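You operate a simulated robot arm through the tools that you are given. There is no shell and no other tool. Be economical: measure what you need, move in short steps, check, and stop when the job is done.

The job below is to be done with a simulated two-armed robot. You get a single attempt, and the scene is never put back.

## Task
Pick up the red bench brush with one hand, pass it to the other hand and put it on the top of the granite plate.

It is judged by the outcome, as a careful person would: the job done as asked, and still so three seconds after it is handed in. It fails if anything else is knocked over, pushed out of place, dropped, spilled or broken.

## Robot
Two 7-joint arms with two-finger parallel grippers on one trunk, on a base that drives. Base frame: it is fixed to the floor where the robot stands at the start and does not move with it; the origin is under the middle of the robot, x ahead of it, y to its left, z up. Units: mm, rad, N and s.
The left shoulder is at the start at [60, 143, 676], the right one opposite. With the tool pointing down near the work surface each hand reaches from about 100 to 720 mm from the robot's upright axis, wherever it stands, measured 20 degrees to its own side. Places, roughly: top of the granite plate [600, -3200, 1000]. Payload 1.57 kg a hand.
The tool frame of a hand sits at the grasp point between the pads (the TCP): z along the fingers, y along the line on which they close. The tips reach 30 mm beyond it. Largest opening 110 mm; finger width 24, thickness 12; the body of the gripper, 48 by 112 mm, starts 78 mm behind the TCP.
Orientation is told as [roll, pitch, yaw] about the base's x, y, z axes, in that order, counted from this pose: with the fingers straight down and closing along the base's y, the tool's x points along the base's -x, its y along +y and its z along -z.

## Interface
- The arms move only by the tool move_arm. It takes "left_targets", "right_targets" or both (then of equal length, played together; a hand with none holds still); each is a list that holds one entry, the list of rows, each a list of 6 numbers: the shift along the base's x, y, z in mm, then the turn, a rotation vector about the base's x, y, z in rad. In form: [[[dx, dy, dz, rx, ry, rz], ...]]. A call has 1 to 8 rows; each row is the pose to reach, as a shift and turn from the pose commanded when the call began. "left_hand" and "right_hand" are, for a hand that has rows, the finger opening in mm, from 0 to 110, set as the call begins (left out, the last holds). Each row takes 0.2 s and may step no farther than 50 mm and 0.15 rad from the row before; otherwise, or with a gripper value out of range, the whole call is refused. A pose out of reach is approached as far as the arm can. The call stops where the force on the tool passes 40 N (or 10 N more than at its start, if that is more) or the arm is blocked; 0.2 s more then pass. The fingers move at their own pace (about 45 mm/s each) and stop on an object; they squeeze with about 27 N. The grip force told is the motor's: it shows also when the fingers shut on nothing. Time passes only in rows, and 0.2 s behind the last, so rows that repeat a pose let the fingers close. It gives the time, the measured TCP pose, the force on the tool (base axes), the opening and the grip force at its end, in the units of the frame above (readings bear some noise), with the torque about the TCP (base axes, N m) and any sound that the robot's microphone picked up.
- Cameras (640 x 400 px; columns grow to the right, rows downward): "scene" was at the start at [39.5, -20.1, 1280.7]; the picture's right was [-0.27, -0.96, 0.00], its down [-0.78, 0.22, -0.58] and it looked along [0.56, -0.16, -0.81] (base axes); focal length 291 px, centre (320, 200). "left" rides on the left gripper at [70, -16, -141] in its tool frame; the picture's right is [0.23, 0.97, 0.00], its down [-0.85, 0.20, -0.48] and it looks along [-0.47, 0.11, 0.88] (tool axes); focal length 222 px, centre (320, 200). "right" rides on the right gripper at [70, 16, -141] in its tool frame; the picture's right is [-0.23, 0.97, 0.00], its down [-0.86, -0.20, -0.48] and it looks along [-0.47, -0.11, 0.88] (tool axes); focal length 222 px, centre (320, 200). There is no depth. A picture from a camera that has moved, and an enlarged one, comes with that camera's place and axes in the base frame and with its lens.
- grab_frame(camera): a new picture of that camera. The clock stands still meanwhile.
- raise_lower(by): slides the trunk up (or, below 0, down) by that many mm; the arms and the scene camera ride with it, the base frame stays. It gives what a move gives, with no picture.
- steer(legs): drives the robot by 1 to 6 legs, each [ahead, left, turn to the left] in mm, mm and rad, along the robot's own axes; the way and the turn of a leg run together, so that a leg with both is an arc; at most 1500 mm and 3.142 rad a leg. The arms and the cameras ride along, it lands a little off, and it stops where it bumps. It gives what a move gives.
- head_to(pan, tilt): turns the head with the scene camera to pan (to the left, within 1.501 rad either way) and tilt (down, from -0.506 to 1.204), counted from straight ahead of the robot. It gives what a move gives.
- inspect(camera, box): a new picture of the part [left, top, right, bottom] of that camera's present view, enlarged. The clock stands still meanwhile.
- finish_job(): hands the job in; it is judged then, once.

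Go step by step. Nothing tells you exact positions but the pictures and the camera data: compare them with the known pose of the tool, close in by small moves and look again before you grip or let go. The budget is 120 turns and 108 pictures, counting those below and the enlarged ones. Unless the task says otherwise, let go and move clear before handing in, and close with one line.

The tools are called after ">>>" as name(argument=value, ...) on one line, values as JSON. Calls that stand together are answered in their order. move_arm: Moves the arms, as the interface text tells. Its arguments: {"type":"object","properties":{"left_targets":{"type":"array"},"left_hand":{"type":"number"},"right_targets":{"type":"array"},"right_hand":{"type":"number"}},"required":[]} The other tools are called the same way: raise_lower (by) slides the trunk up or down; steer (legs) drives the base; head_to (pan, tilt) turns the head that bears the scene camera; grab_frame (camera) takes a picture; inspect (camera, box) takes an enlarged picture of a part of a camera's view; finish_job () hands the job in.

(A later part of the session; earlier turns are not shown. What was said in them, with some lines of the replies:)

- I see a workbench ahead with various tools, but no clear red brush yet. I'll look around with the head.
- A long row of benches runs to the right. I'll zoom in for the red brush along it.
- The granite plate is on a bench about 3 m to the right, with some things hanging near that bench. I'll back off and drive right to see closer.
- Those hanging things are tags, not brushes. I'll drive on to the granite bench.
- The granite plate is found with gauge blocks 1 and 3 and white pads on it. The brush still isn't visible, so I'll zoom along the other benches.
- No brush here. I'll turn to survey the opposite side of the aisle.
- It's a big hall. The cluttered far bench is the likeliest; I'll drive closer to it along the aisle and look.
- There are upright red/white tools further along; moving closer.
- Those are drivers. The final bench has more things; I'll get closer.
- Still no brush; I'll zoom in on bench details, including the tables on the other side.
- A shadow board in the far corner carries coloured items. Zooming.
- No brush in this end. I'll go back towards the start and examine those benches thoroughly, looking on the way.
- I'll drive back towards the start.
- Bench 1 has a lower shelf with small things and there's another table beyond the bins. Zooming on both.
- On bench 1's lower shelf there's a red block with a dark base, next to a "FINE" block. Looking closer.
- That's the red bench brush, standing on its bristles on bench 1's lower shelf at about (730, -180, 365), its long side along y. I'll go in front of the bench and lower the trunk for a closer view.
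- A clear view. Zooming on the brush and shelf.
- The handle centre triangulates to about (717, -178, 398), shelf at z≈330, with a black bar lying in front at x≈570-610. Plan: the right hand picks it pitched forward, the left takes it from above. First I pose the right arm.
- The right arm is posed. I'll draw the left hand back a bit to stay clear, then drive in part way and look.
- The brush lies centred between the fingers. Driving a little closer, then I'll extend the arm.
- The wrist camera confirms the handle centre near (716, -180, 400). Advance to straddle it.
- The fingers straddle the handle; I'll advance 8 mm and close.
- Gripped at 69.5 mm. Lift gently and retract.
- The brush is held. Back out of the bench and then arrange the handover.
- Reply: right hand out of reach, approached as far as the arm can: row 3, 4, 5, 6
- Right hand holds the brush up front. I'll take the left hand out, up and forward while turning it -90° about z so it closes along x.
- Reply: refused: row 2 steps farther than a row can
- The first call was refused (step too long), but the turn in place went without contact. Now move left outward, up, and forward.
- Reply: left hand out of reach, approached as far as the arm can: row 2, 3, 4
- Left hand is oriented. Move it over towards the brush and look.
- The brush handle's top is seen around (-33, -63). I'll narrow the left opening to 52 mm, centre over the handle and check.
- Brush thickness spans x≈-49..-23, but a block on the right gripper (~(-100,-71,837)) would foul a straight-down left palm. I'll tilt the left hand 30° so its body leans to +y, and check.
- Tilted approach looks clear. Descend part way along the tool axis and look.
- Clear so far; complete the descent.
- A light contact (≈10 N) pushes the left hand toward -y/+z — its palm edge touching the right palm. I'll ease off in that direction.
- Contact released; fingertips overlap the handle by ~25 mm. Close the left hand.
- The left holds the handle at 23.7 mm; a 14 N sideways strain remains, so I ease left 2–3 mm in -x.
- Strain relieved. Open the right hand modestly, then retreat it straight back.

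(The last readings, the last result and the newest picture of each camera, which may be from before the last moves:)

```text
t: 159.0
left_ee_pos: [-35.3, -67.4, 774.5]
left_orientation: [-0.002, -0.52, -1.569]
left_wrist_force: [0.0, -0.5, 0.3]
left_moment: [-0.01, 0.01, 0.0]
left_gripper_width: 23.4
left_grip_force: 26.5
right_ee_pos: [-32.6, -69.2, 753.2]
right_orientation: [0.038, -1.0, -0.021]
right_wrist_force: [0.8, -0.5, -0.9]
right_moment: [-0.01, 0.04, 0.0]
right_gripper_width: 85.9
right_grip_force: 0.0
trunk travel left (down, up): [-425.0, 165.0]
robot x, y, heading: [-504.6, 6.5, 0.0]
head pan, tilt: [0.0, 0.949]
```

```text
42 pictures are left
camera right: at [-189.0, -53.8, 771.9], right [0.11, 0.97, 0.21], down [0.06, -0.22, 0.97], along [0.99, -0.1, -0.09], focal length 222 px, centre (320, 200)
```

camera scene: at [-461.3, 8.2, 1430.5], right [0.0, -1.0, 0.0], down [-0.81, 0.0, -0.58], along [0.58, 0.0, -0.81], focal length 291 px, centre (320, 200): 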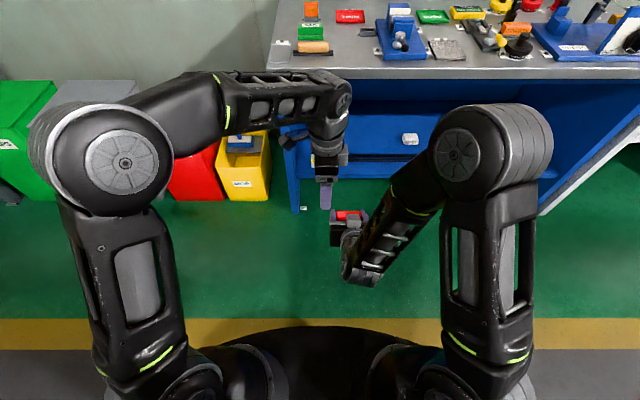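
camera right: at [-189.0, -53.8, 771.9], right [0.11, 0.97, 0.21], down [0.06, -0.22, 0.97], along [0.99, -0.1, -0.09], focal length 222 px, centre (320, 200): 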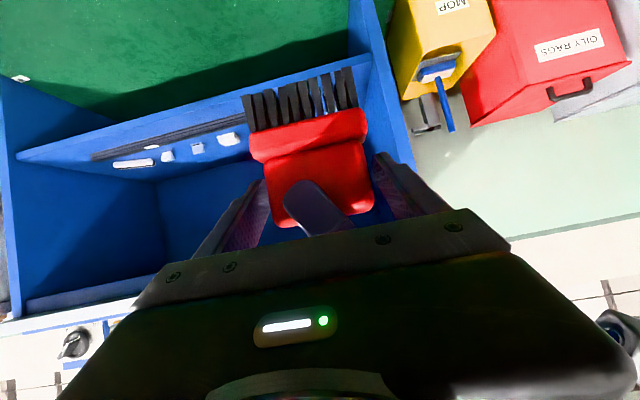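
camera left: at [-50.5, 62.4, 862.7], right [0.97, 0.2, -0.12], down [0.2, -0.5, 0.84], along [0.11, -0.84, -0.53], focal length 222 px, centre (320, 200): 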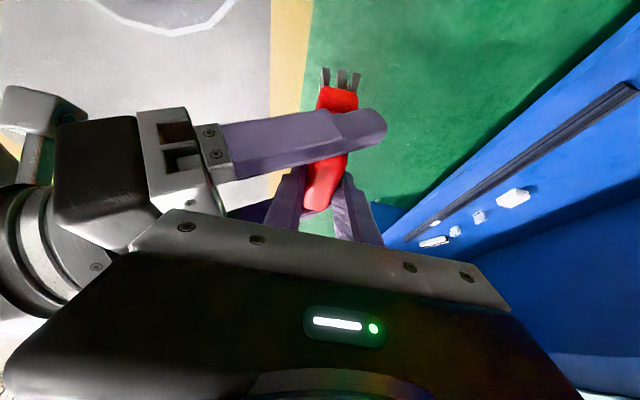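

Released by the right. I'll move the left hand forward (+x) away from the right hand.

>>> move_arm(left_targets=[[[15, 0, 0, 0, 0, 0], [35, 0, 0, 0, 0, 0], [65, 0, 0, 0, 0, 0], [100, 0, 0, 0, 0, 0]]])

>>> grab_frame(camera="scene")

>>> grab_frame(camera="left")

>>> grab_frame(camera="right")

```text
t: 160.0
left_ee_pos: [63.1, -67.9, 775.5]
left_orientation: [-0.004, -0.52, -1.569]
left_wrist_force: [0.4, 0.2, -0.4]
left_moment: [0.01, 0.0, 0.0]
left_gripper_width: 23.5
left_grip_force: 26.8
right_ee_pos: [-31.4, -68.7, 754.1]
right_orientation: [0.037, -1.0, -0.021]
right_wrist_force: [0.1, 0.4, -0.9]
right_moment: [0.01, 0.01, 0.04]
right_gripper_width: 86.1
right_grip_force: 0.0
trunk travel left (down, up): [-425.0, 165.0]
robot x, y, heading: [-503.3, 8.4, 0.001]
head pan, tilt: [0.0, 0.949]
```

```text
41 pictures are left
camera scene: at [-461.0, 8.5, 1430.5], right [0.0, -1.0, 0.0], down [-0.81, 0.0, -0.58], along [0.58, 0.0, -0.81], focal length 291 px, centre (320, 200)
```

scene: 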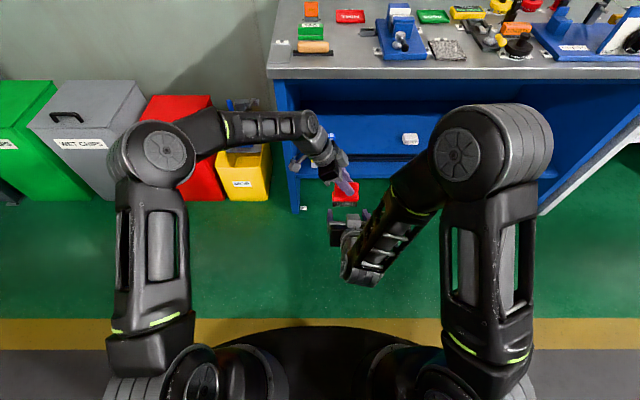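

```text
40 pictures are left
camera left: at [47.4, 62.0, 864.1], right [0.97, 0.2, -0.12], down [0.2, -0.5, 0.84], along [0.11, -0.84, -0.53], focal length 222 px, centre (320, 200)
```

left: 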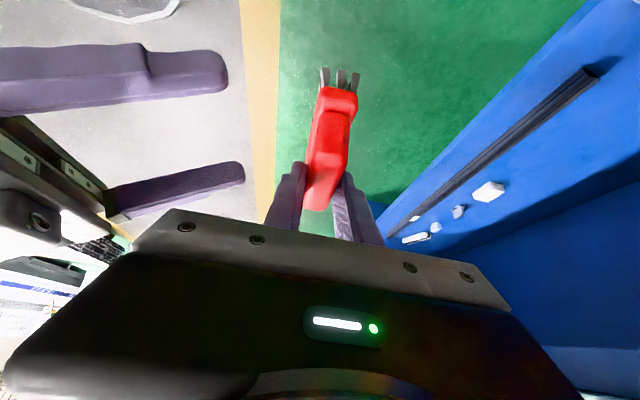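

```text
39 pictures are left
camera right: at [-188.7, -53.8, 771.8], right [0.11, 0.97, 0.21], down [0.06, -0.22, 0.97], along [0.99, -0.1, -0.09], focal length 222 px, centre (320, 200)
```

right: 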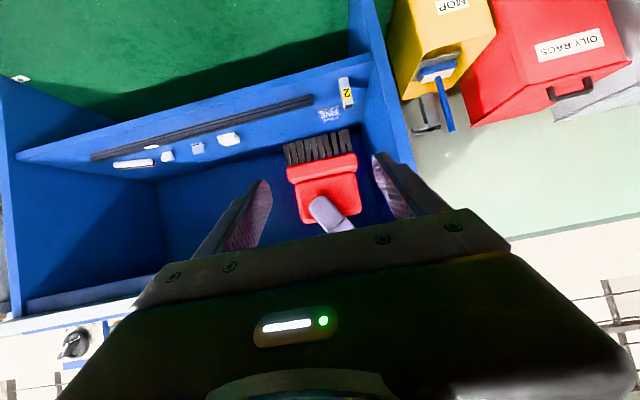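

Handover done: the brush hangs upright in the left hand. Now tuck the right hand to its side.

>>> move_arm(right_targets=[[[0, -45, 0, 0, 0, 0], [0, -90, 0, 0, 0.1, 0], [0, -135, -10, 0, 0.22, 0], [0, -180, -20, 0, 0.36, 0], [-15, -210, -30, 0, 0.5, 0], [-35, -225, -40, 0, 0.64, 0], [-60, -235, -45, 0, 0.78, 0], [-85, -240, -45, 0, 0.92, 0]]], right_hand=60)

>>> steer(legs=[[-150, 0, 0], [0, -1500, 0], [0, -1500, 0]])

>>> raise_lower(by=165)

>>> head_to(pan=-0.15, tilt=0.6)

>>> grab_frame(camera="scene")

```text
t: 161.8
left_ee_pos: [62.2, -69.1, 777.8]
left_orientation: [-0.001, -0.519, -1.568]
left_wrist_force: [0.0, 0.5, -1.0]
left_moment: [0.0, 0.02, -0.03]
left_gripper_width: 23.5
left_grip_force: 26.9
right_ee_pos: [-119.1, -307.4, 710.4]
right_orientation: [0.02, -0.076, -0.011]
right_wrist_force: [-0.2, -0.5, -0.4]
right_moment: [-0.03, -0.04, -0.03]
right_gripper_width: 59.7
right_grip_force: 0.0
right hand out of reach, approached as far as the arm can: row 1, 2, 3
trunk travel left (down, up): [-425.0, 165.0]
robot x, y, heading: [-505.8, 10.2, 0.003]
head pan, tilt: [0.0, 0.949]
```

```text
t: 177.3
left_ee_pos: [-142.3, -3090.9, 775.3]
left_orientation: [-0.004, -0.519, -1.592]
left_wrist_force: [-0.3, 0.5, -1.3]
left_moment: [-0.01, -0.02, -0.02]
left_gripper_width: 23.7
left_grip_force: 26.8
right_ee_pos: [-329.8, -3326.3, 709.8]
right_orientation: [0.019, -0.079, -0.034]
right_wrist_force: [-0.4, -0.3, 0.4]
right_moment: [-0.03, 0.0, -0.02]
right_gripper_width: 60.1
right_grip_force: 0.0
trunk travel left (down, up): [-425.0, 165.0]
robot x, y, heading: [-706.2, -3003.1, -0.025]
head pan, tilt: [0.0, 0.949]
```

```text
t: 179.2
left_ee_pos: [-142.1, -3091.5, 941.7]
left_orientation: [-0.001, -0.519, -1.592]
left_wrist_force: [0.1, 0.7, -1.9]
left_moment: [0.01, 0.0, 0.03]
left_gripper_width: 23.5
left_grip_force: 27.5
right_ee_pos: [-330.5, -3326.5, 875.2]
right_orientation: [0.022, -0.08, -0.035]
right_wrist_force: [-0.2, -0.8, 0.3]
right_moment: [-0.02, -0.01, -0.01]
right_gripper_width: 59.9
right_grip_force: 0.1
trunk travel left (down, up): [-590.0, 0.0]
robot x, y, heading: [-705.6, -3003.3, -0.025]
head pan, tilt: [0.0, 0.949]
```

```text
t: 180.0
left_ee_pos: [-141.9, -3090.6, 941.9]
left_orientation: [-0.001, -0.521, -1.592]
left_wrist_force: [0.7, -0.2, -1.3]
left_moment: [0.0, -0.02, 0.01]
left_gripper_width: 23.4
left_grip_force: 27.3
right_ee_pos: [-330.3, -3326.3, 874.8]
right_orientation: [0.021, -0.08, -0.036]
right_wrist_force: [1.0, 0.0, -0.9]
right_moment: [0.0, 0.0, 0.0]
right_gripper_width: 59.8
right_grip_force: 0.2
trunk travel left (down, up): [-590.0, 0.0]
robot x, y, heading: [-704.9, -2999.9, -0.026]
head pan, tilt: [-0.15, 0.6]
```

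```text
38 pictures are left
camera scene: at [-649.6, -3016.1, 1623.8], right [-0.17, -0.98, 0.0], down [-0.56, 0.1, -0.82], along [0.81, -0.14, -0.57], focal length 291 px, centre (320, 200)
```

scene: 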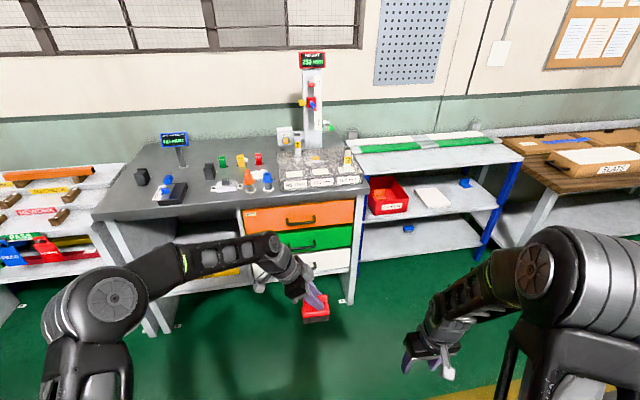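

Zoom in on the granite plate to plan the placement.

>>> inspect(camera="scene", box=[200, 110, 400, 235])

>>> move_arm(left_targets=[[[0, 0, 40, 0, 0, 0], [0, 0, 80, 0, 0, 0], [0, 0, 120, 0, 0, 0], [0, 0, 160, 0, 0, 0], [0, 0, 200, 0, 0, 0.025]]])

```text
3.20 times, centred on (300, 172) of scene
camera zoom: at [-649.6, -3016.1, 1623.8], right [-0.17, -0.98, 0.0], down [-0.56, 0.1, -0.82], along [0.81, -0.14, -0.57], focal length 930 px, centre (384, 288)
```

zoom: 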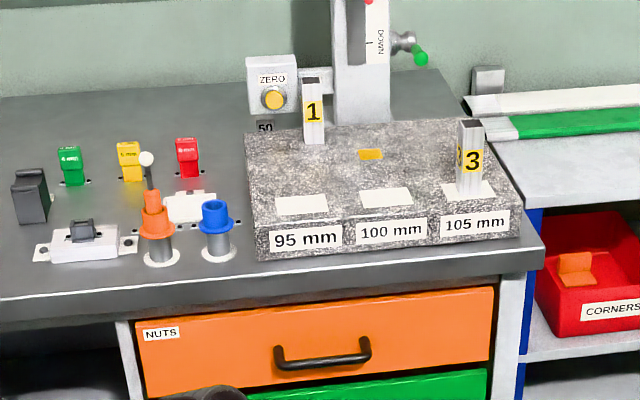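

```text
t: 181.2
left_ee_pos: [-143.7, -3091.9, 1140.0]
left_orientation: [0.001, -0.522, -1.568]
left_wrist_force: [0.3, -0.2, -1.4]
left_moment: [0.0, -0.01, -0.02]
left_gripper_width: 23.6
left_grip_force: 27.3
right_ee_pos: [-330.0, -3326.1, 874.5]
right_orientation: [0.02, -0.081, -0.034]
right_wrist_force: [-0.7, -0.8, 0.1]
right_moment: [0.0, 0.02, 0.0]
right_gripper_width: 60.1
right_grip_force: 0.0
trunk travel left (down, up): [-590.0, 0.0]
robot x, y, heading: [-705.6, -3000.3, -0.026]
head pan, tilt: [-0.15, 0.6]
```

Plate top spans x≈410–700, y≈-3034…-3390, with block 3 near (457,-3342) and block 1 near (666,-3140). I'll put the brush at about (540,-3240). First shift the left arm +y, then drive in at a safe height.

>>> move_arm(left_targets=[[[0, 40, 5, 0, 0, 0], [0, 80, 10, 0, 0, 0], [0, 120, 15, 0, 0, 0], [0, 152, 20, 0, 0, 0]]])

>>> steer(legs=[[0, 0, 0.026], [0, -300, 0], [350, 0, 0]])

>>> head_to(pan=0.05, tilt=0.65)

>>> grab_frame(camera="scene")

```text
t: 182.2
left_ee_pos: [-142.8, -2939.0, 1163.3]
left_orientation: [-0.001, -0.521, -1.565]
left_wrist_force: [0.4, 0.2, -1.1]
left_moment: [0.0, -0.02, 0.0]
left_gripper_width: 23.7
left_grip_force: 26.0
right_ee_pos: [-329.7, -3325.2, 875.0]
right_orientation: [0.021, -0.079, -0.033]
right_wrist_force: [-0.3, 0.3, 0.1]
right_moment: [0.01, 0.01, 0.01]
right_gripper_width: 60.1
right_grip_force: 0.1
trunk travel left (down, up): [-590.0, 0.0]
robot x, y, heading: [-707.8, -3000.9, -0.023]
head pan, tilt: [-0.15, 0.6]
```

```text
t: 186.5
left_ee_pos: [210.2, -3221.1, 1162.6]
left_orientation: [-0.003, -0.521, -1.54]
left_wrist_force: [0.3, 0.1, -1.1]
left_moment: [-0.01, 0.05, 0.03]
left_gripper_width: 23.4
left_grip_force: 26.8
right_ee_pos: [33.0, -3612.8, 874.2]
right_orientation: [0.019, -0.078, -0.008]
right_wrist_force: [-0.2, -0.4, -0.8]
right_moment: [0.0, 0.0, 0.03]
right_gripper_width: 60.3
right_grip_force: 0.1
trunk travel left (down, up): [-590.0, 0.0]
robot x, y, heading: [-352.7, -3300.7, -0.0]
head pan, tilt: [-0.15, 0.6]
```

```text
t: 187.2
left_ee_pos: [208.9, -3222.7, 1164.2]
left_orientation: [0.0, -0.519, -1.543]
left_wrist_force: [0.8, -0.4, 0.0]
left_moment: [-0.02, 0.0, 0.02]
left_gripper_width: 23.6
left_grip_force: 27.1
right_ee_pos: [32.1, -3613.0, 874.2]
right_orientation: [0.022, -0.08, -0.01]
right_wrist_force: [-0.2, -0.1, 0.3]
right_moment: [-0.04, 0.02, 0.01]
right_gripper_width: 59.8
right_grip_force: 0.0
trunk travel left (down, up): [-590.0, 0.0]
robot x, y, heading: [-351.4, -3297.5, 0.003]
head pan, tilt: [0.051, 0.649]
```

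```text
36 pictures are left
camera scene: at [-297.1, -3294.6, 1619.6], right [0.05, -1.0, 0.0], down [-0.6, -0.03, -0.8], along [0.8, 0.04, -0.6], focal length 291 px, centre (320, 200)
```

scene: 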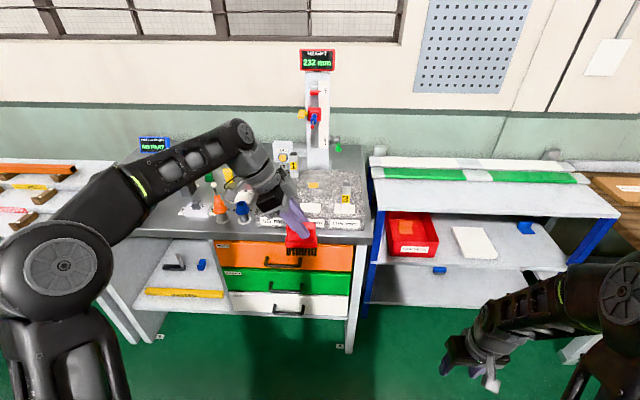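

Zoom once more to refine plate positions from here.

>>> inspect(camera="scene", box=[240, 130, 400, 230])

```text
4.00 times, centred on (320, 180) of scene
camera zoom: at [-297.1, -3294.6, 1619.6], right [0.05, -1.0, 0.0], down [-0.6, -0.03, -0.8], along [0.8, 0.04, -0.6], focal length 1163 px, centre (320, 280)
```

zoom: 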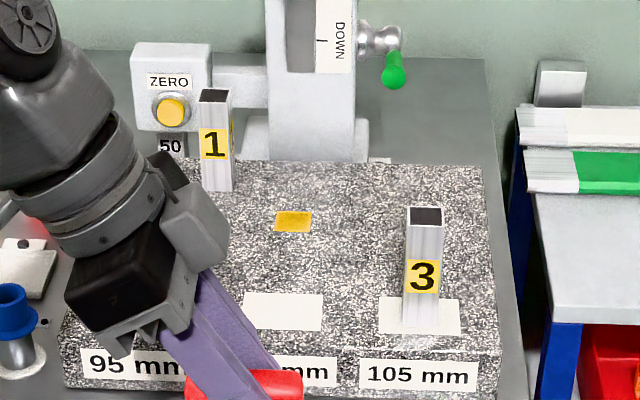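

Positions agree. Drive in 250 mm, then check with the left camera.

>>> steer(legs=[[250, 0, 0]])

>>> grab_frame(camera="scene")

>>> grab_frame(camera="left")

```text
t: 189.1
left_ee_pos: [459.7, -3218.8, 1162.9]
left_orientation: [-0.003, -0.52, -1.535]
left_wrist_force: [-0.1, -0.1, -1.2]
left_moment: [0.01, -0.02, -0.03]
left_gripper_width: 23.8
left_grip_force: 26.9
right_ee_pos: [285.4, -3610.3, 875.3]
right_orientation: [0.021, -0.079, -0.004]
right_wrist_force: [0.5, 0.5, 1.0]
right_moment: [-0.02, 0.02, 0.01]
right_gripper_width: 59.8
right_grip_force: 0.0
trunk travel left (down, up): [-590.0, 0.0]
robot x, y, heading: [-102.3, -3296.3, -0.0]
head pan, tilt: [0.051, 0.649]
```

```text
34 pictures are left
camera scene: at [-44.6, -3293.1, 1619.5], right [0.06, -1.0, 0.0], down [-0.6, -0.03, -0.8], along [0.79, 0.05, -0.61], focal length 291 px, centre (320, 200)
```

scene: 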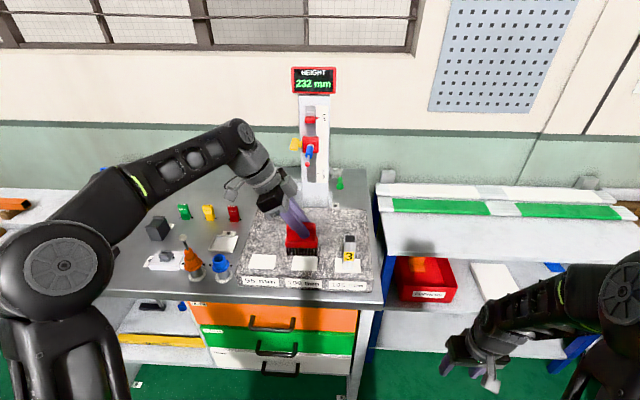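

```text
33 pictures are left
camera left: at [440.3, -3088.5, 1250.4], right [0.97, 0.23, -0.12], down [0.22, -0.5, 0.84], along [0.14, -0.84, -0.53], focal length 222 px, centre (320, 200)
```

left: 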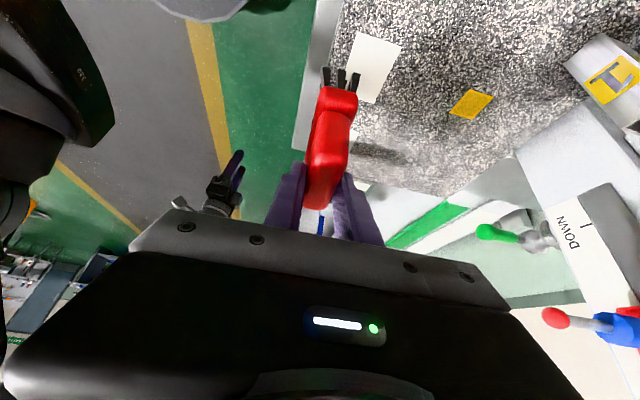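

A height-gauge lever tip juts out to about (630,-3216,1216), so I'll place at x≈518 for clearance. Move over and descend most of the way.

>>> move_arm(left_targets=[[[30, -10, 0, 0, 0, -0.02], [58, -21, 0, 0, 0, -0.035], [58, -21, -25, 0, 0, -0.035], [58, -21, -50, 0, 0, -0.035]]])

>>> grab_frame(camera="left")

>>> inspect(camera="scene", box=[220, 110, 400, 310])

```text
t: 190.1
left_ee_pos: [517.7, -3237.9, 1113.5]
left_orientation: [-0.001, -0.521, -1.573]
left_wrist_force: [-0.7, -0.5, -0.6]
left_moment: [0.01, -0.02, -0.01]
left_gripper_width: 23.6
left_grip_force: 26.9
left hand out of reach, approached as far as the arm can: row 2
right_ee_pos: [283.4, -3609.2, 876.1]
right_orientation: [0.022, -0.08, -0.006]
right_wrist_force: [-0.8, 0.2, -0.4]
right_moment: [0.0, -0.02, 0.03]
right_gripper_width: 60.2
right_grip_force: 0.1
trunk travel left (down, up): [-590.0, 0.0]
robot x, y, heading: [-103.1, -3298.8, 0.011]
head pan, tilt: [0.051, 0.649]
```

```text
32 pictures are left
camera left: at [501.5, -3107.9, 1200.9], right [0.97, 0.2, -0.11], down [0.2, -0.5, 0.84], along [0.11, -0.84, -0.53], focal length 222 px, centre (320, 200)
```

left: 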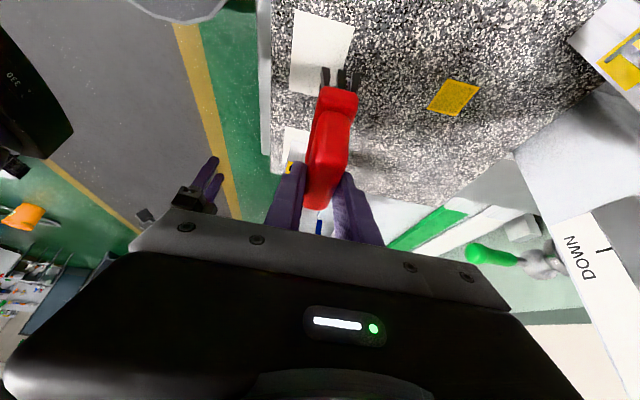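

```text
2.00 times, centred on (310, 210) of scene
camera zoom: at [-47.1, -3292.5, 1619.7], right [0.06, -1.0, 0.0], down [-0.6, -0.04, -0.8], along [0.8, 0.05, -0.6], focal length 582 px, centre (340, 180)
```

zoom: 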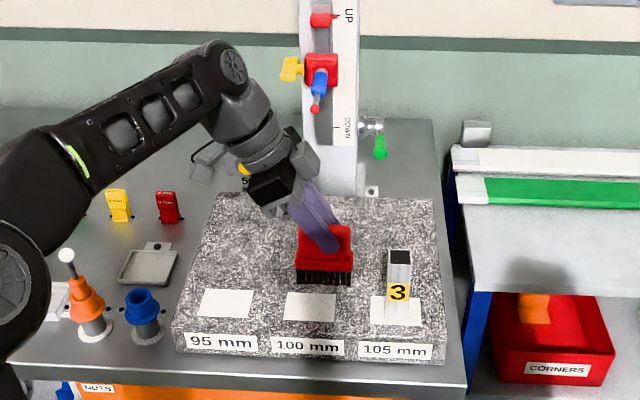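

Well placed: behind the middle pad, clear of block 3. Lower in small steps.

>>> move_arm(left_targets=[[[0, 0, -5, 0, 0, 0], [0, 0, -10, 0, 0, 0], [0, 0, -14, 0, 0, 0]]])

>>> move_arm(left_targets=[[[0, 0, -2, 0, 0, 0], [0, 0, -4, 0, 0, 0]]])

>>> inspect(camera="scene", box=[280, 180, 380, 260])

```text
t: 190.9
left_ee_pos: [517.0, -3238.8, 1098.8]
left_orientation: [-0.001, -0.518, -1.57]
left_wrist_force: [-0.8, 0.4, -0.3]
left_moment: [0.0, -0.01, 0.03]
left_gripper_width: 23.4
left_grip_force: 26.6
right_ee_pos: [283.5, -3611.3, 874.5]
right_orientation: [0.021, -0.08, -0.003]
right_wrist_force: [-0.2, 0.1, 0.4]
right_moment: [0.01, 0.0, -0.01]
right_gripper_width: 60.0
right_grip_force: 0.1
trunk travel left (down, up): [-590.0, 0.0]
robot x, y, heading: [-100.8, -3295.7, 0.008]
head pan, tilt: [0.051, 0.649]
```

```text
t: 191.5
left_ee_pos: [517.7, -3237.4, 1094.5]
left_orientation: [-0.002, -0.52, -1.569]
left_wrist_force: [0.6, 0.1, -1.1]
left_moment: [-0.04, 0.0, -0.01]
left_gripper_width: 23.7
left_grip_force: 27.0
right_ee_pos: [283.5, -3610.3, 874.9]
right_orientation: [0.022, -0.079, -0.002]
right_wrist_force: [-0.7, -0.7, -0.6]
right_moment: [0.04, 0.02, -0.04]
right_gripper_width: 59.8
right_grip_force: 0.1
trunk travel left (down, up): [-590.0, 0.0]
robot x, y, heading: [-102.0, -3295.9, 0.005]
head pan, tilt: [0.051, 0.649]
```

```text
5.00 times, centred on (330, 220) of scene
camera zoom: at [-46.0, -3293.1, 1619.6], right [0.06, -1.0, 0.0], down [-0.6, -0.03, -0.8], along [0.8, 0.05, -0.6], focal length 1454 px, centre (270, 100)
```

zoom: 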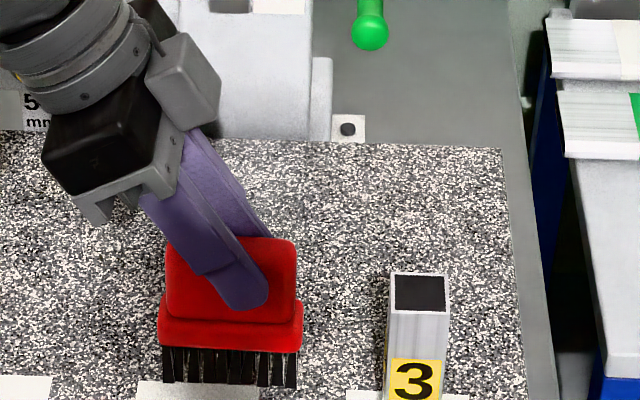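

No contact yet; the bristles' front nearly overlaps the pad's edge, so shift +8 mm in x and continue down.

>>> move_arm(left_targets=[[[4, 0, 0, 0, 0, 0], [8, 0, 0, 0, 0, 0], [8, 0, -2, 0, 0, 0], [8, 0, -4, 0, 0, 0]]])

>>> move_arm(left_targets=[[[0, 0, -2, 0, 0, 0], [0, 0, -2, 0, 0, 0]]])

```text
t: 192.5
left_ee_pos: [524.8, -3239.4, 1091.0]
left_orientation: [-0.001, -0.52, -1.571]
left_wrist_force: [-1.2, -0.1, -1.6]
left_moment: [-0.03, -0.03, -0.02]
left_gripper_width: 23.6
left_grip_force: 27.0
right_ee_pos: [284.0, -3610.5, 874.2]
right_orientation: [0.022, -0.081, -0.003]
right_wrist_force: [0.7, -0.1, 0.1]
right_moment: [-0.02, -0.01, 0.0]
right_gripper_width: 59.9
right_grip_force: 0.0
trunk travel left (down, up): [-590.0, 0.0]
robot x, y, heading: [-100.7, -3298.2, 0.006]
head pan, tilt: [0.051, 0.649]
```

```text
t: 193.1
left_ee_pos: [524.3, -3240.1, 1089.3]
left_orientation: [-0.003, -0.52, -1.57]
left_wrist_force: [-0.8, -0.3, -0.6]
left_moment: [0.0, -0.01, 0.05]
left_gripper_width: 23.8
left_grip_force: 27.2
right_ee_pos: [285.1, -3610.5, 874.0]
right_orientation: [0.02, -0.081, -0.003]
right_wrist_force: [0.5, 0.1, 0.3]
right_moment: [0.01, 0.01, 0.0]
right_gripper_width: 60.1
right_grip_force: 0.0
trunk travel left (down, up): [-590.0, 0.0]
robot x, y, heading: [-104.3, -3296.1, 0.006]
head pan, tilt: [0.051, 0.649]
```

Still free; continue in 2 mm steps.

>>> move_arm(left_targets=[[[0, 0, -2, 0, 0, 0], [0, 0, -3, 0, 0, 0]]])

>>> move_arm(left_targets=[[[0, 0, -1, 0, 0, 0], [0, 0, -2, 0, 0, 0]]])

>>> grab_frame(camera="left")

```text
t: 193.7
left_ee_pos: [524.4, -3240.0, 1085.8]
left_orientation: [-0.002, -0.52, -1.571]
left_wrist_force: [-0.6, 0.4, -0.9]
left_moment: [-0.04, -0.06, 0.03]
left_gripper_width: 23.3
left_grip_force: 26.9
right_ee_pos: [284.4, -3610.4, 875.1]
right_orientation: [0.022, -0.08, -0.005]
right_wrist_force: [0.0, 0.1, -0.4]
right_moment: [-0.02, 0.01, -0.04]
right_gripper_width: 59.9
right_grip_force: 0.0
trunk travel left (down, up): [-590.0, 0.0]
robot x, y, heading: [-102.0, -3300.7, 0.008]
head pan, tilt: [0.051, 0.649]
```

```text
t: 194.3
left_ee_pos: [525.5, -3238.0, 1085.1]
left_orientation: [-0.002, -0.52, -1.572]
left_wrist_force: [0.3, -0.3, -0.7]
left_moment: [0.02, 0.02, 0.0]
left_gripper_width: 23.5
left_grip_force: 26.7
right_ee_pos: [283.6, -3610.3, 874.4]
right_orientation: [0.021, -0.081, -0.001]
right_wrist_force: [1.0, -0.3, -0.5]
right_moment: [0.01, 0.03, 0.0]
right_gripper_width: 60.4
right_grip_force: 0.1
trunk travel left (down, up): [-590.0, 0.0]
robot x, y, heading: [-102.2, -3295.0, 0.005]
head pan, tilt: [0.051, 0.649]
```

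```text
29 pictures are left
camera left: at [509.5, -3108.7, 1172.3], right [0.97, 0.2, -0.11], down [0.2, -0.5, 0.84], along [0.11, -0.84, -0.53], focal length 222 px, centre (320, 200)
```

left: 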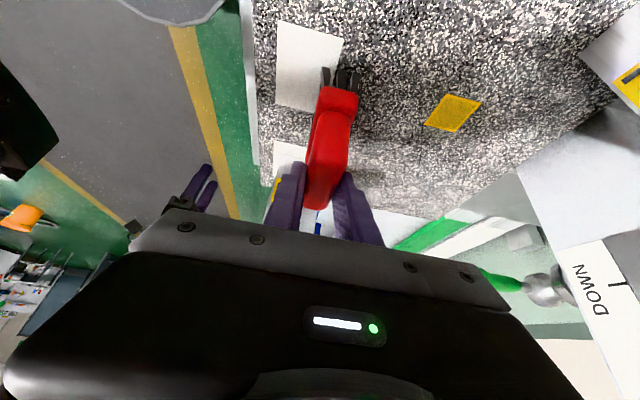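

Still no contact force; keep lowering gently.

>>> move_arm(left_targets=[[[0, 0, -2, 0, 0, 0], [0, 0, -3, 0, 0, 0]]])

>>> move_arm(left_targets=[[[0, 0, -2, 0, 0, 0], [0, 0, -3, 0, 0, 0]]])

>>> inspect(camera="scene", box=[280, 180, 380, 260])

```text
t: 194.9
left_ee_pos: [524.7, -3238.2, 1080.5]
left_orientation: [-0.002, -0.52, -1.571]
left_wrist_force: [-0.2, 0.1, -1.3]
left_moment: [-0.04, 0.01, -0.01]
left_gripper_width: 23.5
left_grip_force: 26.5
right_ee_pos: [283.5, -3610.7, 875.0]
right_orientation: [0.022, -0.08, -0.003]
right_wrist_force: [0.7, -0.1, 0.7]
right_moment: [0.0, -0.01, 0.0]
right_gripper_width: 59.9
right_grip_force: 0.1
trunk travel left (down, up): [-590.0, 0.0]
robot x, y, heading: [-100.4, -3295.9, 0.004]
head pan, tilt: [0.051, 0.649]
```

```text
t: 195.5
left_ee_pos: [525.2, -3240.4, 1078.9]
left_orientation: [-0.001, -0.52, -1.57]
left_wrist_force: [-0.3, -0.6, -0.3]
left_moment: [0.04, -0.02, -0.01]
left_gripper_width: 23.6
left_grip_force: 27.4
right_ee_pos: [283.5, -3609.7, 874.1]
right_orientation: [0.02, -0.081, -0.003]
right_wrist_force: [0.4, 0.5, -0.1]
right_moment: [0.01, -0.03, -0.01]
right_gripper_width: 60.2
right_grip_force: 0.1
trunk travel left (down, up): [-590.0, 0.0]
robot x, y, heading: [-101.6, -3297.1, 0.007]
head pan, tilt: [0.051, 0.649]
```

```text
5.00 times, centred on (330, 220) of scene
camera zoom: at [-46.0, -3293.1, 1619.6], right [0.06, -1.0, 0.0], down [-0.6, -0.03, -0.8], along [0.8, 0.05, -0.6], focal length 1454 px, centre (270, 100)
```

zoom: 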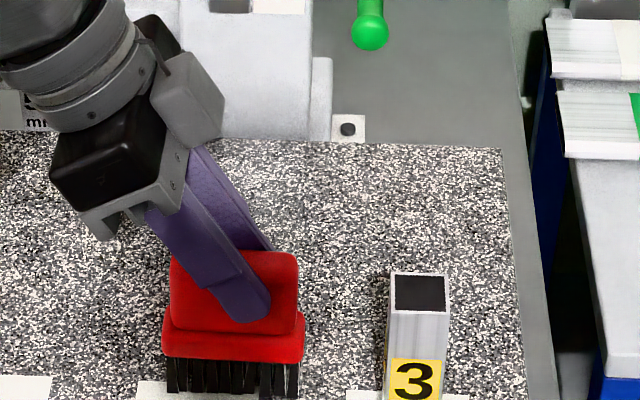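

The bristle bottom is near z≈981 with no contact, so the plate is a bit below 1000, and the pad extends farther back than I took. Raise slightly, shift +20 mm in x to clear the pad, and look.

>>> move_arm(left_targets=[[[0, 0, 6, 0, 0, 0], [10, 0, 6, 0, 0, 0], [20, 0, 6, 0, 0, 0], [20, 0, 0, 0, 0, 0]]])

>>> inspect(camera="scene", box=[270, 180, 370, 260])

>>> inspect(camera="left", box=[240, 20, 440, 220])

```text
t: 196.5
left_ee_pos: [546.3, -3241.3, 1077.4]
left_orientation: [-0.001, -0.52, -1.573]
left_wrist_force: [0.7, -0.3, -0.2]
left_moment: [-0.02, -0.01, 0.0]
left_gripper_width: 23.5
left_grip_force: 27.4
right_ee_pos: [284.2, -3610.7, 875.2]
right_orientation: [0.02, -0.081, -0.004]
right_wrist_force: [0.9, -0.7, 0.5]
right_moment: [0.01, 0.0, -0.02]
right_gripper_width: 59.8
right_grip_force: 0.1
trunk travel left (down, up): [-590.0, 0.0]
robot x, y, heading: [-105.1, -3301.0, 0.005]
head pan, tilt: [0.051, 0.649]
```

```text
5.00 times, centred on (320, 220) of scene
camera zoom: at [-46.0, -3293.0, 1619.6], right [0.06, -1.0, 0.0], down [-0.6, -0.03, -0.8], along [0.8, 0.05, -0.6], focal length 1454 px, centre (320, 100)
```

zoom: 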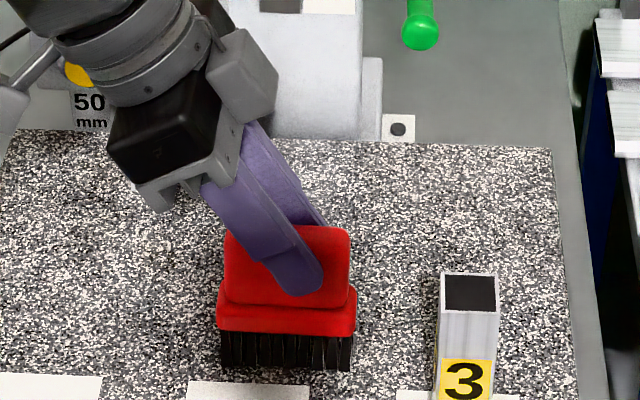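

```text
2.00 times, centred on (340, 120) of left
camera zoom: at [529.5, -3109.1, 1166.2], right [0.97, 0.2, -0.11], down [0.2, -0.5, 0.84], along [0.11, -0.84, -0.53], focal length 444 px, centre (280, 360)
```

zoom: 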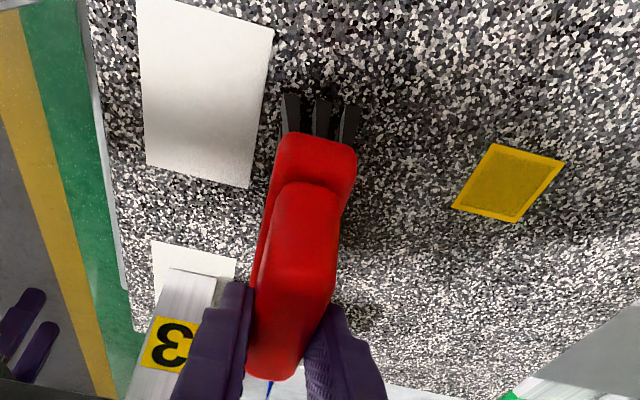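

Now clear of pad and blocks. Lower till contact.

>>> move_arm(left_targets=[[[0, 0, -2, 0, 0, 0], [0, 0, -3, 0, 0, 0]]])

>>> move_arm(left_targets=[[[0, 0, -2, 0, 0, 0], [0, 0, -3, 0, 0, 0]]])

```text
t: 197.1
left_ee_pos: [544.6, -3239.9, 1075.2]
left_orientation: [-0.002, -0.519, -1.571]
left_wrist_force: [0.4, -0.6, -1.4]
left_moment: [-0.04, -0.03, 0.02]
left_gripper_width: 23.5
left_grip_force: 26.4
right_ee_pos: [284.1, -3610.6, 875.5]
right_orientation: [0.02, -0.08, -0.004]
right_wrist_force: [-0.3, -0.9, -0.3]
right_moment: [-0.04, 0.01, 0.02]
right_gripper_width: 60.0
right_grip_force: 0.0
trunk travel left (down, up): [-590.0, 0.0]
robot x, y, heading: [-102.7, -3295.6, 0.006]
head pan, tilt: [0.051, 0.649]
```

```text
t: 197.7
left_ee_pos: [545.7, -3239.8, 1073.9]
left_orientation: [0.002, -0.525, -1.571]
left_wrist_force: [0.6, 2.0, 13.4]
left_moment: [-0.34, -0.03, 0.02]
left_gripper_width: 23.5
left_grip_force: 27.1
right_ee_pos: [283.0, -3610.9, 875.8]
right_orientation: [0.021, -0.08, -0.004]
right_wrist_force: [-0.1, -0.1, 0.0]
right_moment: [0.03, -0.01, 0.02]
right_gripper_width: 60.2
right_grip_force: 0.1
trunk travel left (down, up): [-590.0, 0.0]
robot x, y, heading: [-104.4, -3297.6, 0.008]
head pan, tilt: [0.051, 0.649]
```

Contact: 13 N, with the -y end touching first. Ease up and level slightly, then check.

>>> move_arm(left_targets=[[[0, 0, 1, -0.02, 0, 0], [0, 0, 1, -0.03, 0, 0]]])

>>> inspect(camera="scene", box=[280, 200, 360, 264])

```text
t: 198.3
left_ee_pos: [545.5, -3239.5, 1073.1]
left_orientation: [-0.002, -0.55, -1.571]
left_wrist_force: [1.2, 3.7, 10.8]
left_moment: [0.75, -0.05, -0.03]
left_gripper_width: 23.5
left_grip_force: 26.9
right_ee_pos: [283.3, -3611.4, 875.1]
right_orientation: [0.02, -0.08, -0.003]
right_wrist_force: [0.8, 0.7, 0.1]
right_moment: [0.01, 0.01, -0.02]
right_gripper_width: 60.0
right_grip_force: 0.1
trunk travel left (down, up): [-590.0, 0.0]
robot x, y, heading: [-102.7, -3299.0, 0.005]
head pan, tilt: [0.051, 0.649]
```

```text
6.25 times, centred on (320, 232) of scene
camera zoom: at [-47.1, -3292.5, 1619.6], right [0.06, -1.0, 0.0], down [-0.6, -0.04, -0.8], along [0.8, 0.05, -0.6], focal length 1817 px, centre (320, 0)
```

zoom: 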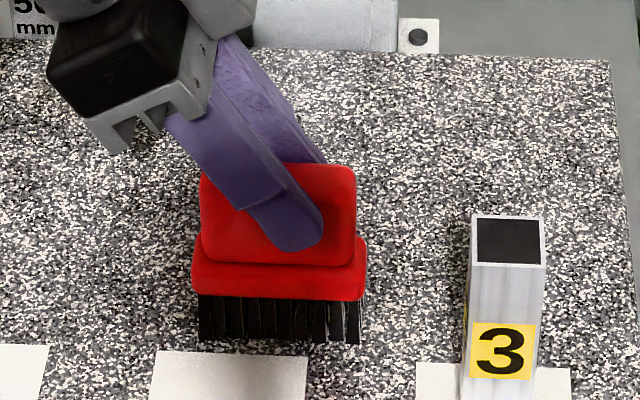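

Slightly over-corrected; go back 0.02 rad and up 1 mm, then release.

>>> move_arm(left_targets=[[[0, 0, 1, 0.02, 0, 0], [0, 0, 1, 0.02, 0, 0]]])

>>> move_arm(left_targets=[[[0, 0, 0, 0, 0, 0], [0, 0, 0, 0, 0, 0], [0, 0, 0, 0, 0, 0]]], left_hand=55)

>>> inspect(camera="scene", box=[270, 180, 370, 260])

>>> grab_frame(camera="left")

```text
t: 198.9
left_ee_pos: [546.0, -3239.9, 1073.7]
left_orientation: [-0.002, -0.531, -1.572]
left_wrist_force: [3.4, 0.4, 7.0]
left_moment: [-0.28, -0.17, 0.1]
left_gripper_width: 23.7
left_grip_force: 26.9
right_ee_pos: [284.0, -3611.3, 875.5]
right_orientation: [0.02, -0.082, -0.005]
right_wrist_force: [0.2, -0.2, 0.0]
right_moment: [0.03, 0.01, 0.01]
right_gripper_width: 59.9
right_grip_force: 0.0
trunk travel left (down, up): [-590.0, 0.0]
robot x, y, heading: [-102.5, -3301.2, 0.012]
head pan, tilt: [0.051, 0.649]
```

```text
t: 199.7
left_ee_pos: [544.5, -3239.6, 1073.2]
left_orientation: [-0.003, -0.529, -1.571]
left_wrist_force: [-0.7, 0.1, -0.3]
left_moment: [0.02, 0.05, 0.03]
left_gripper_width: 54.9
left_grip_force: 0.0
right_ee_pos: [283.2, -3611.4, 874.2]
right_orientation: [0.021, -0.08, -0.003]
right_wrist_force: [0.0, 0.4, 0.2]
right_moment: [0.01, 0.03, 0.01]
right_gripper_width: 60.1
right_grip_force: 0.0
trunk travel left (down, up): [-590.0, 0.0]
robot x, y, heading: [-103.3, -3298.1, 0.011]
head pan, tilt: [0.051, 0.649]
```

```text
5.00 times, centred on (320, 220) of scene
camera zoom: at [-46.3, -3293.1, 1619.6], right [0.06, -1.0, 0.0], down [-0.6, -0.03, -0.8], along [0.8, 0.05, -0.6], focal length 1454 px, centre (320, 100)
```

zoom: 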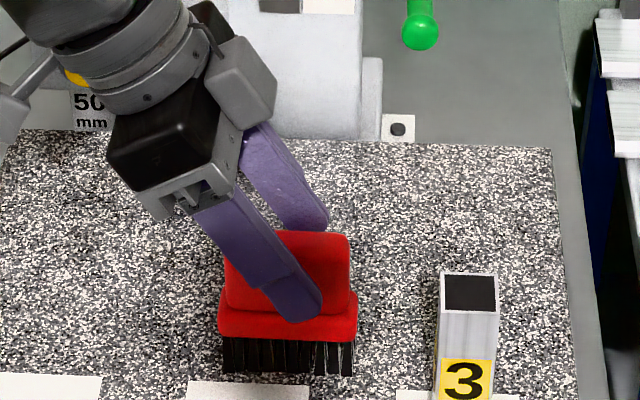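

```text
23 pictures are left
camera left: at [529.8, -3108.5, 1160.3], right [0.97, 0.19, -0.12], down [0.2, -0.5, 0.84], along [0.11, -0.85, -0.52], focal length 222 px, centre (320, 200)
```

left: 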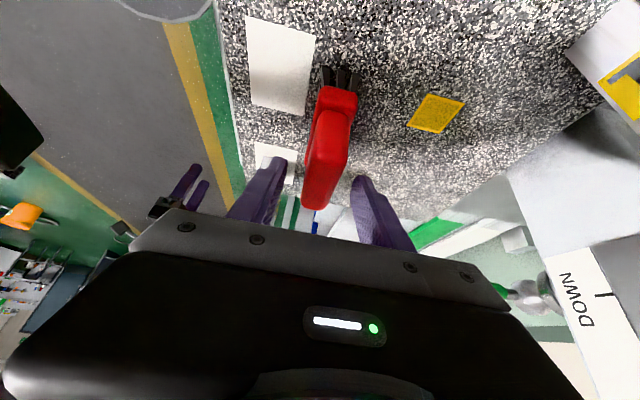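

The brush stands upright and free on the plate. Retreat along the tool axis, then back off.

>>> move_arm(left_targets=[[[0, 10, 17, 0, 0, 0], [0, 23, 39, 0, 0, 0], [0, 36, 61, 0, 0, 0], [0, 50, 85, 0, 0, 0], [0, 60, 105, 0, 0, 0]]])

>>> steer(legs=[[-350, 0, 0]])

>>> grab_frame(camera="scene")

>>> inspect(camera="scene", box=[240, 120, 400, 230])

```text
t: 200.9
left_ee_pos: [545.2, -3220.2, 1106.3]
left_orientation: [0.0, -0.53, -1.571]
left_wrist_force: [0.5, 0.7, 0.6]
left_moment: [-0.01, 0.0, -0.03]
left_gripper_width: 55.2
left_grip_force: 0.1
left hand out of reach, approached as far as the arm can: row 2, 3, 4, 5
right_ee_pos: [284.0, -3610.4, 875.1]
right_orientation: [0.021, -0.079, -0.004]
right_wrist_force: [-0.1, -0.1, 0.1]
right_moment: [-0.04, -0.02, 0.0]
right_gripper_width: 59.9
right_grip_force: 0.1
trunk travel left (down, up): [-590.0, 0.0]
robot x, y, heading: [-105.0, -3300.0, 0.005]
head pan, tilt: [0.051, 0.649]
```

```text
t: 203.1
left_ee_pos: [201.4, -3223.4, 1108.0]
left_orientation: [-0.001, -0.531, -1.573]
left_wrist_force: [0.5, -0.5, 0.8]
left_moment: [0.0, -0.04, 0.01]
left_gripper_width: 55.2
left_grip_force: 0.0
right_ee_pos: [-60.0, -3613.7, 875.2]
right_orientation: [0.019, -0.081, -0.006]
right_wrist_force: [-0.4, -1.0, 1.0]
right_moment: [0.04, -0.03, 0.0]
right_gripper_width: 60.0
right_grip_force: 0.0
trunk travel left (down, up): [-590.0, 0.0]
robot x, y, heading: [-444.6, -3301.1, 0.007]
head pan, tilt: [0.051, 0.649]
```

```text
22 pictures are left
camera scene: at [-389.8, -3295.3, 1619.7], right [0.06, -1.0, 0.0], down [-0.6, -0.03, -0.8], along [0.8, 0.04, -0.6], focal length 291 px, centre (320, 200)
```

scene: 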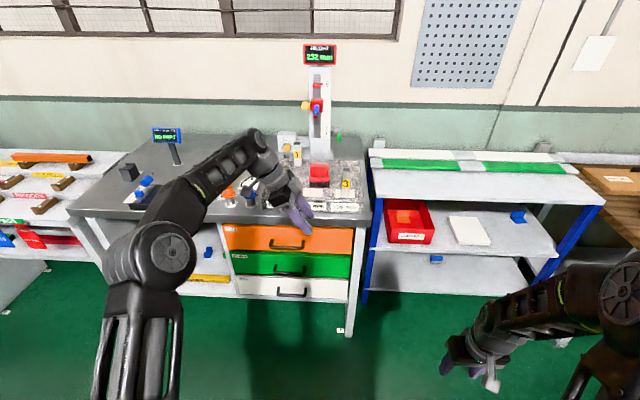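

```text
3.64 times, centred on (320, 175) of scene
camera zoom: at [-389.8, -3295.3, 1619.7], right [0.06, -1.0, 0.0], down [-0.6, -0.03, -0.8], along [0.8, 0.04, -0.6], focal length 1057 px, centre (320, 291)
```

zoom: 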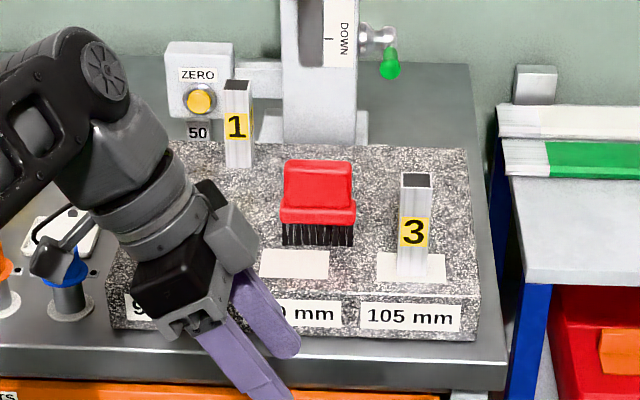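

The brush stands upright on the granite, blocks 1 and 3 in place. One more check of the area hidden behind the arm.

>>> steer(legs=[[-150, 0, 0], [0, -350, 0]])

>>> head_to(pan=0.3, tilt=0.55)

>>> grab_frame(camera="scene")

>>> inspect(camera="scene", box=[140, 90, 420, 265])

```text
t: 206.3
left_ee_pos: [55.3, -3572.6, 1106.2]
left_orientation: [-0.001, -0.533, -1.578]
left_wrist_force: [-0.4, -0.1, -0.6]
left_moment: [0.03, 0.0, -0.02]
left_gripper_width: 55.1
left_grip_force: 0.1
right_ee_pos: [-210.5, -3960.0, 875.2]
right_orientation: [0.022, -0.081, -0.011]
right_wrist_force: [-1.0, -0.2, 0.1]
right_moment: [0.02, 0.04, -0.02]
right_gripper_width: 60.0
right_grip_force: 0.1
trunk travel left (down, up): [-590.0, 0.0]
robot x, y, heading: [-594.1, -3644.4, 0.005]
head pan, tilt: [0.051, 0.649]
```

```text
t: 207.1
left_ee_pos: [55.1, -3571.8, 1106.8]
left_orientation: [0.0, -0.53, -1.578]
left_wrist_force: [-0.5, 0.4, 0.5]
left_moment: [-0.02, 0.0, -0.01]
left_gripper_width: 55.1
left_grip_force: 0.1
right_ee_pos: [-209.1, -3959.6, 874.8]
right_orientation: [0.022, -0.081, -0.011]
right_wrist_force: [-0.1, 0.0, -0.5]
right_moment: [0.05, -0.01, -0.01]
right_gripper_width: 60.2
right_grip_force: 0.0
trunk travel left (down, up): [-590.0, 0.0]
robot x, y, heading: [-589.1, -3645.5, -0.001]
head pan, tilt: [0.3, 0.55]
```

```text
20 pictures are left
camera scene: at [-538.8, -3618.2, 1628.4], right [0.3, -0.96, 0.0], down [-0.5, -0.15, -0.85], along [0.81, 0.25, -0.52], focal length 291 px, centre (320, 200)
```

scene: 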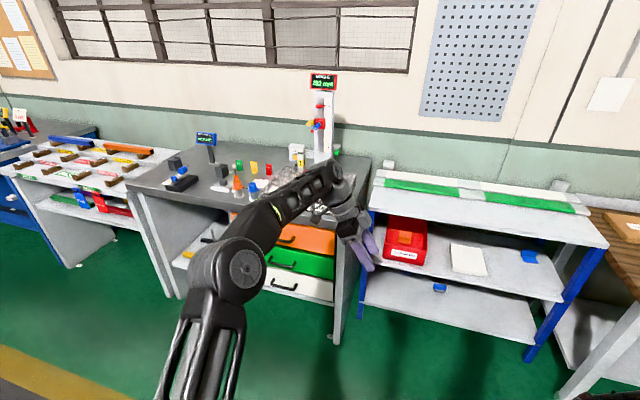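

```text
2.29 times, centred on (280, 178) of scene
camera zoom: at [-538.8, -3618.2, 1628.4], right [0.3, -0.96, 0.0], down [-0.5, -0.15, -0.85], along [0.81, 0.25, -0.52], focal length 665 px, centre (411, 251)
```

zoom: 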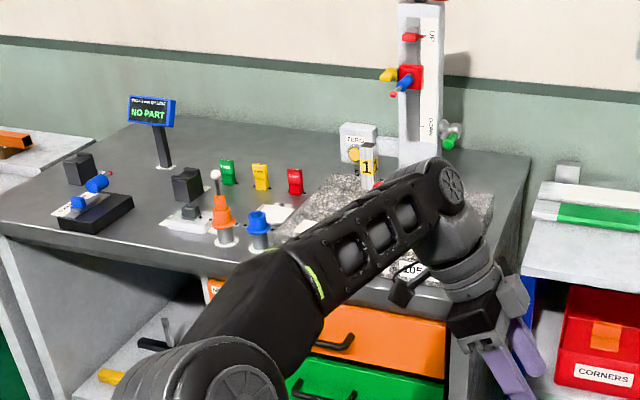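

Everything on the bench stands as before, and in the previous view the brush stood upright on the plate with the hand clear. Handing in.

>>> finish_job()

```text
The job is handed in.
```

I picked up the red bench brush from bench 1's lower shelf with the right hand and passed it to the left. It now stands upright on the granite plate, let go and with both hands clear, and the last pictures show nothing else moved or knocked over.
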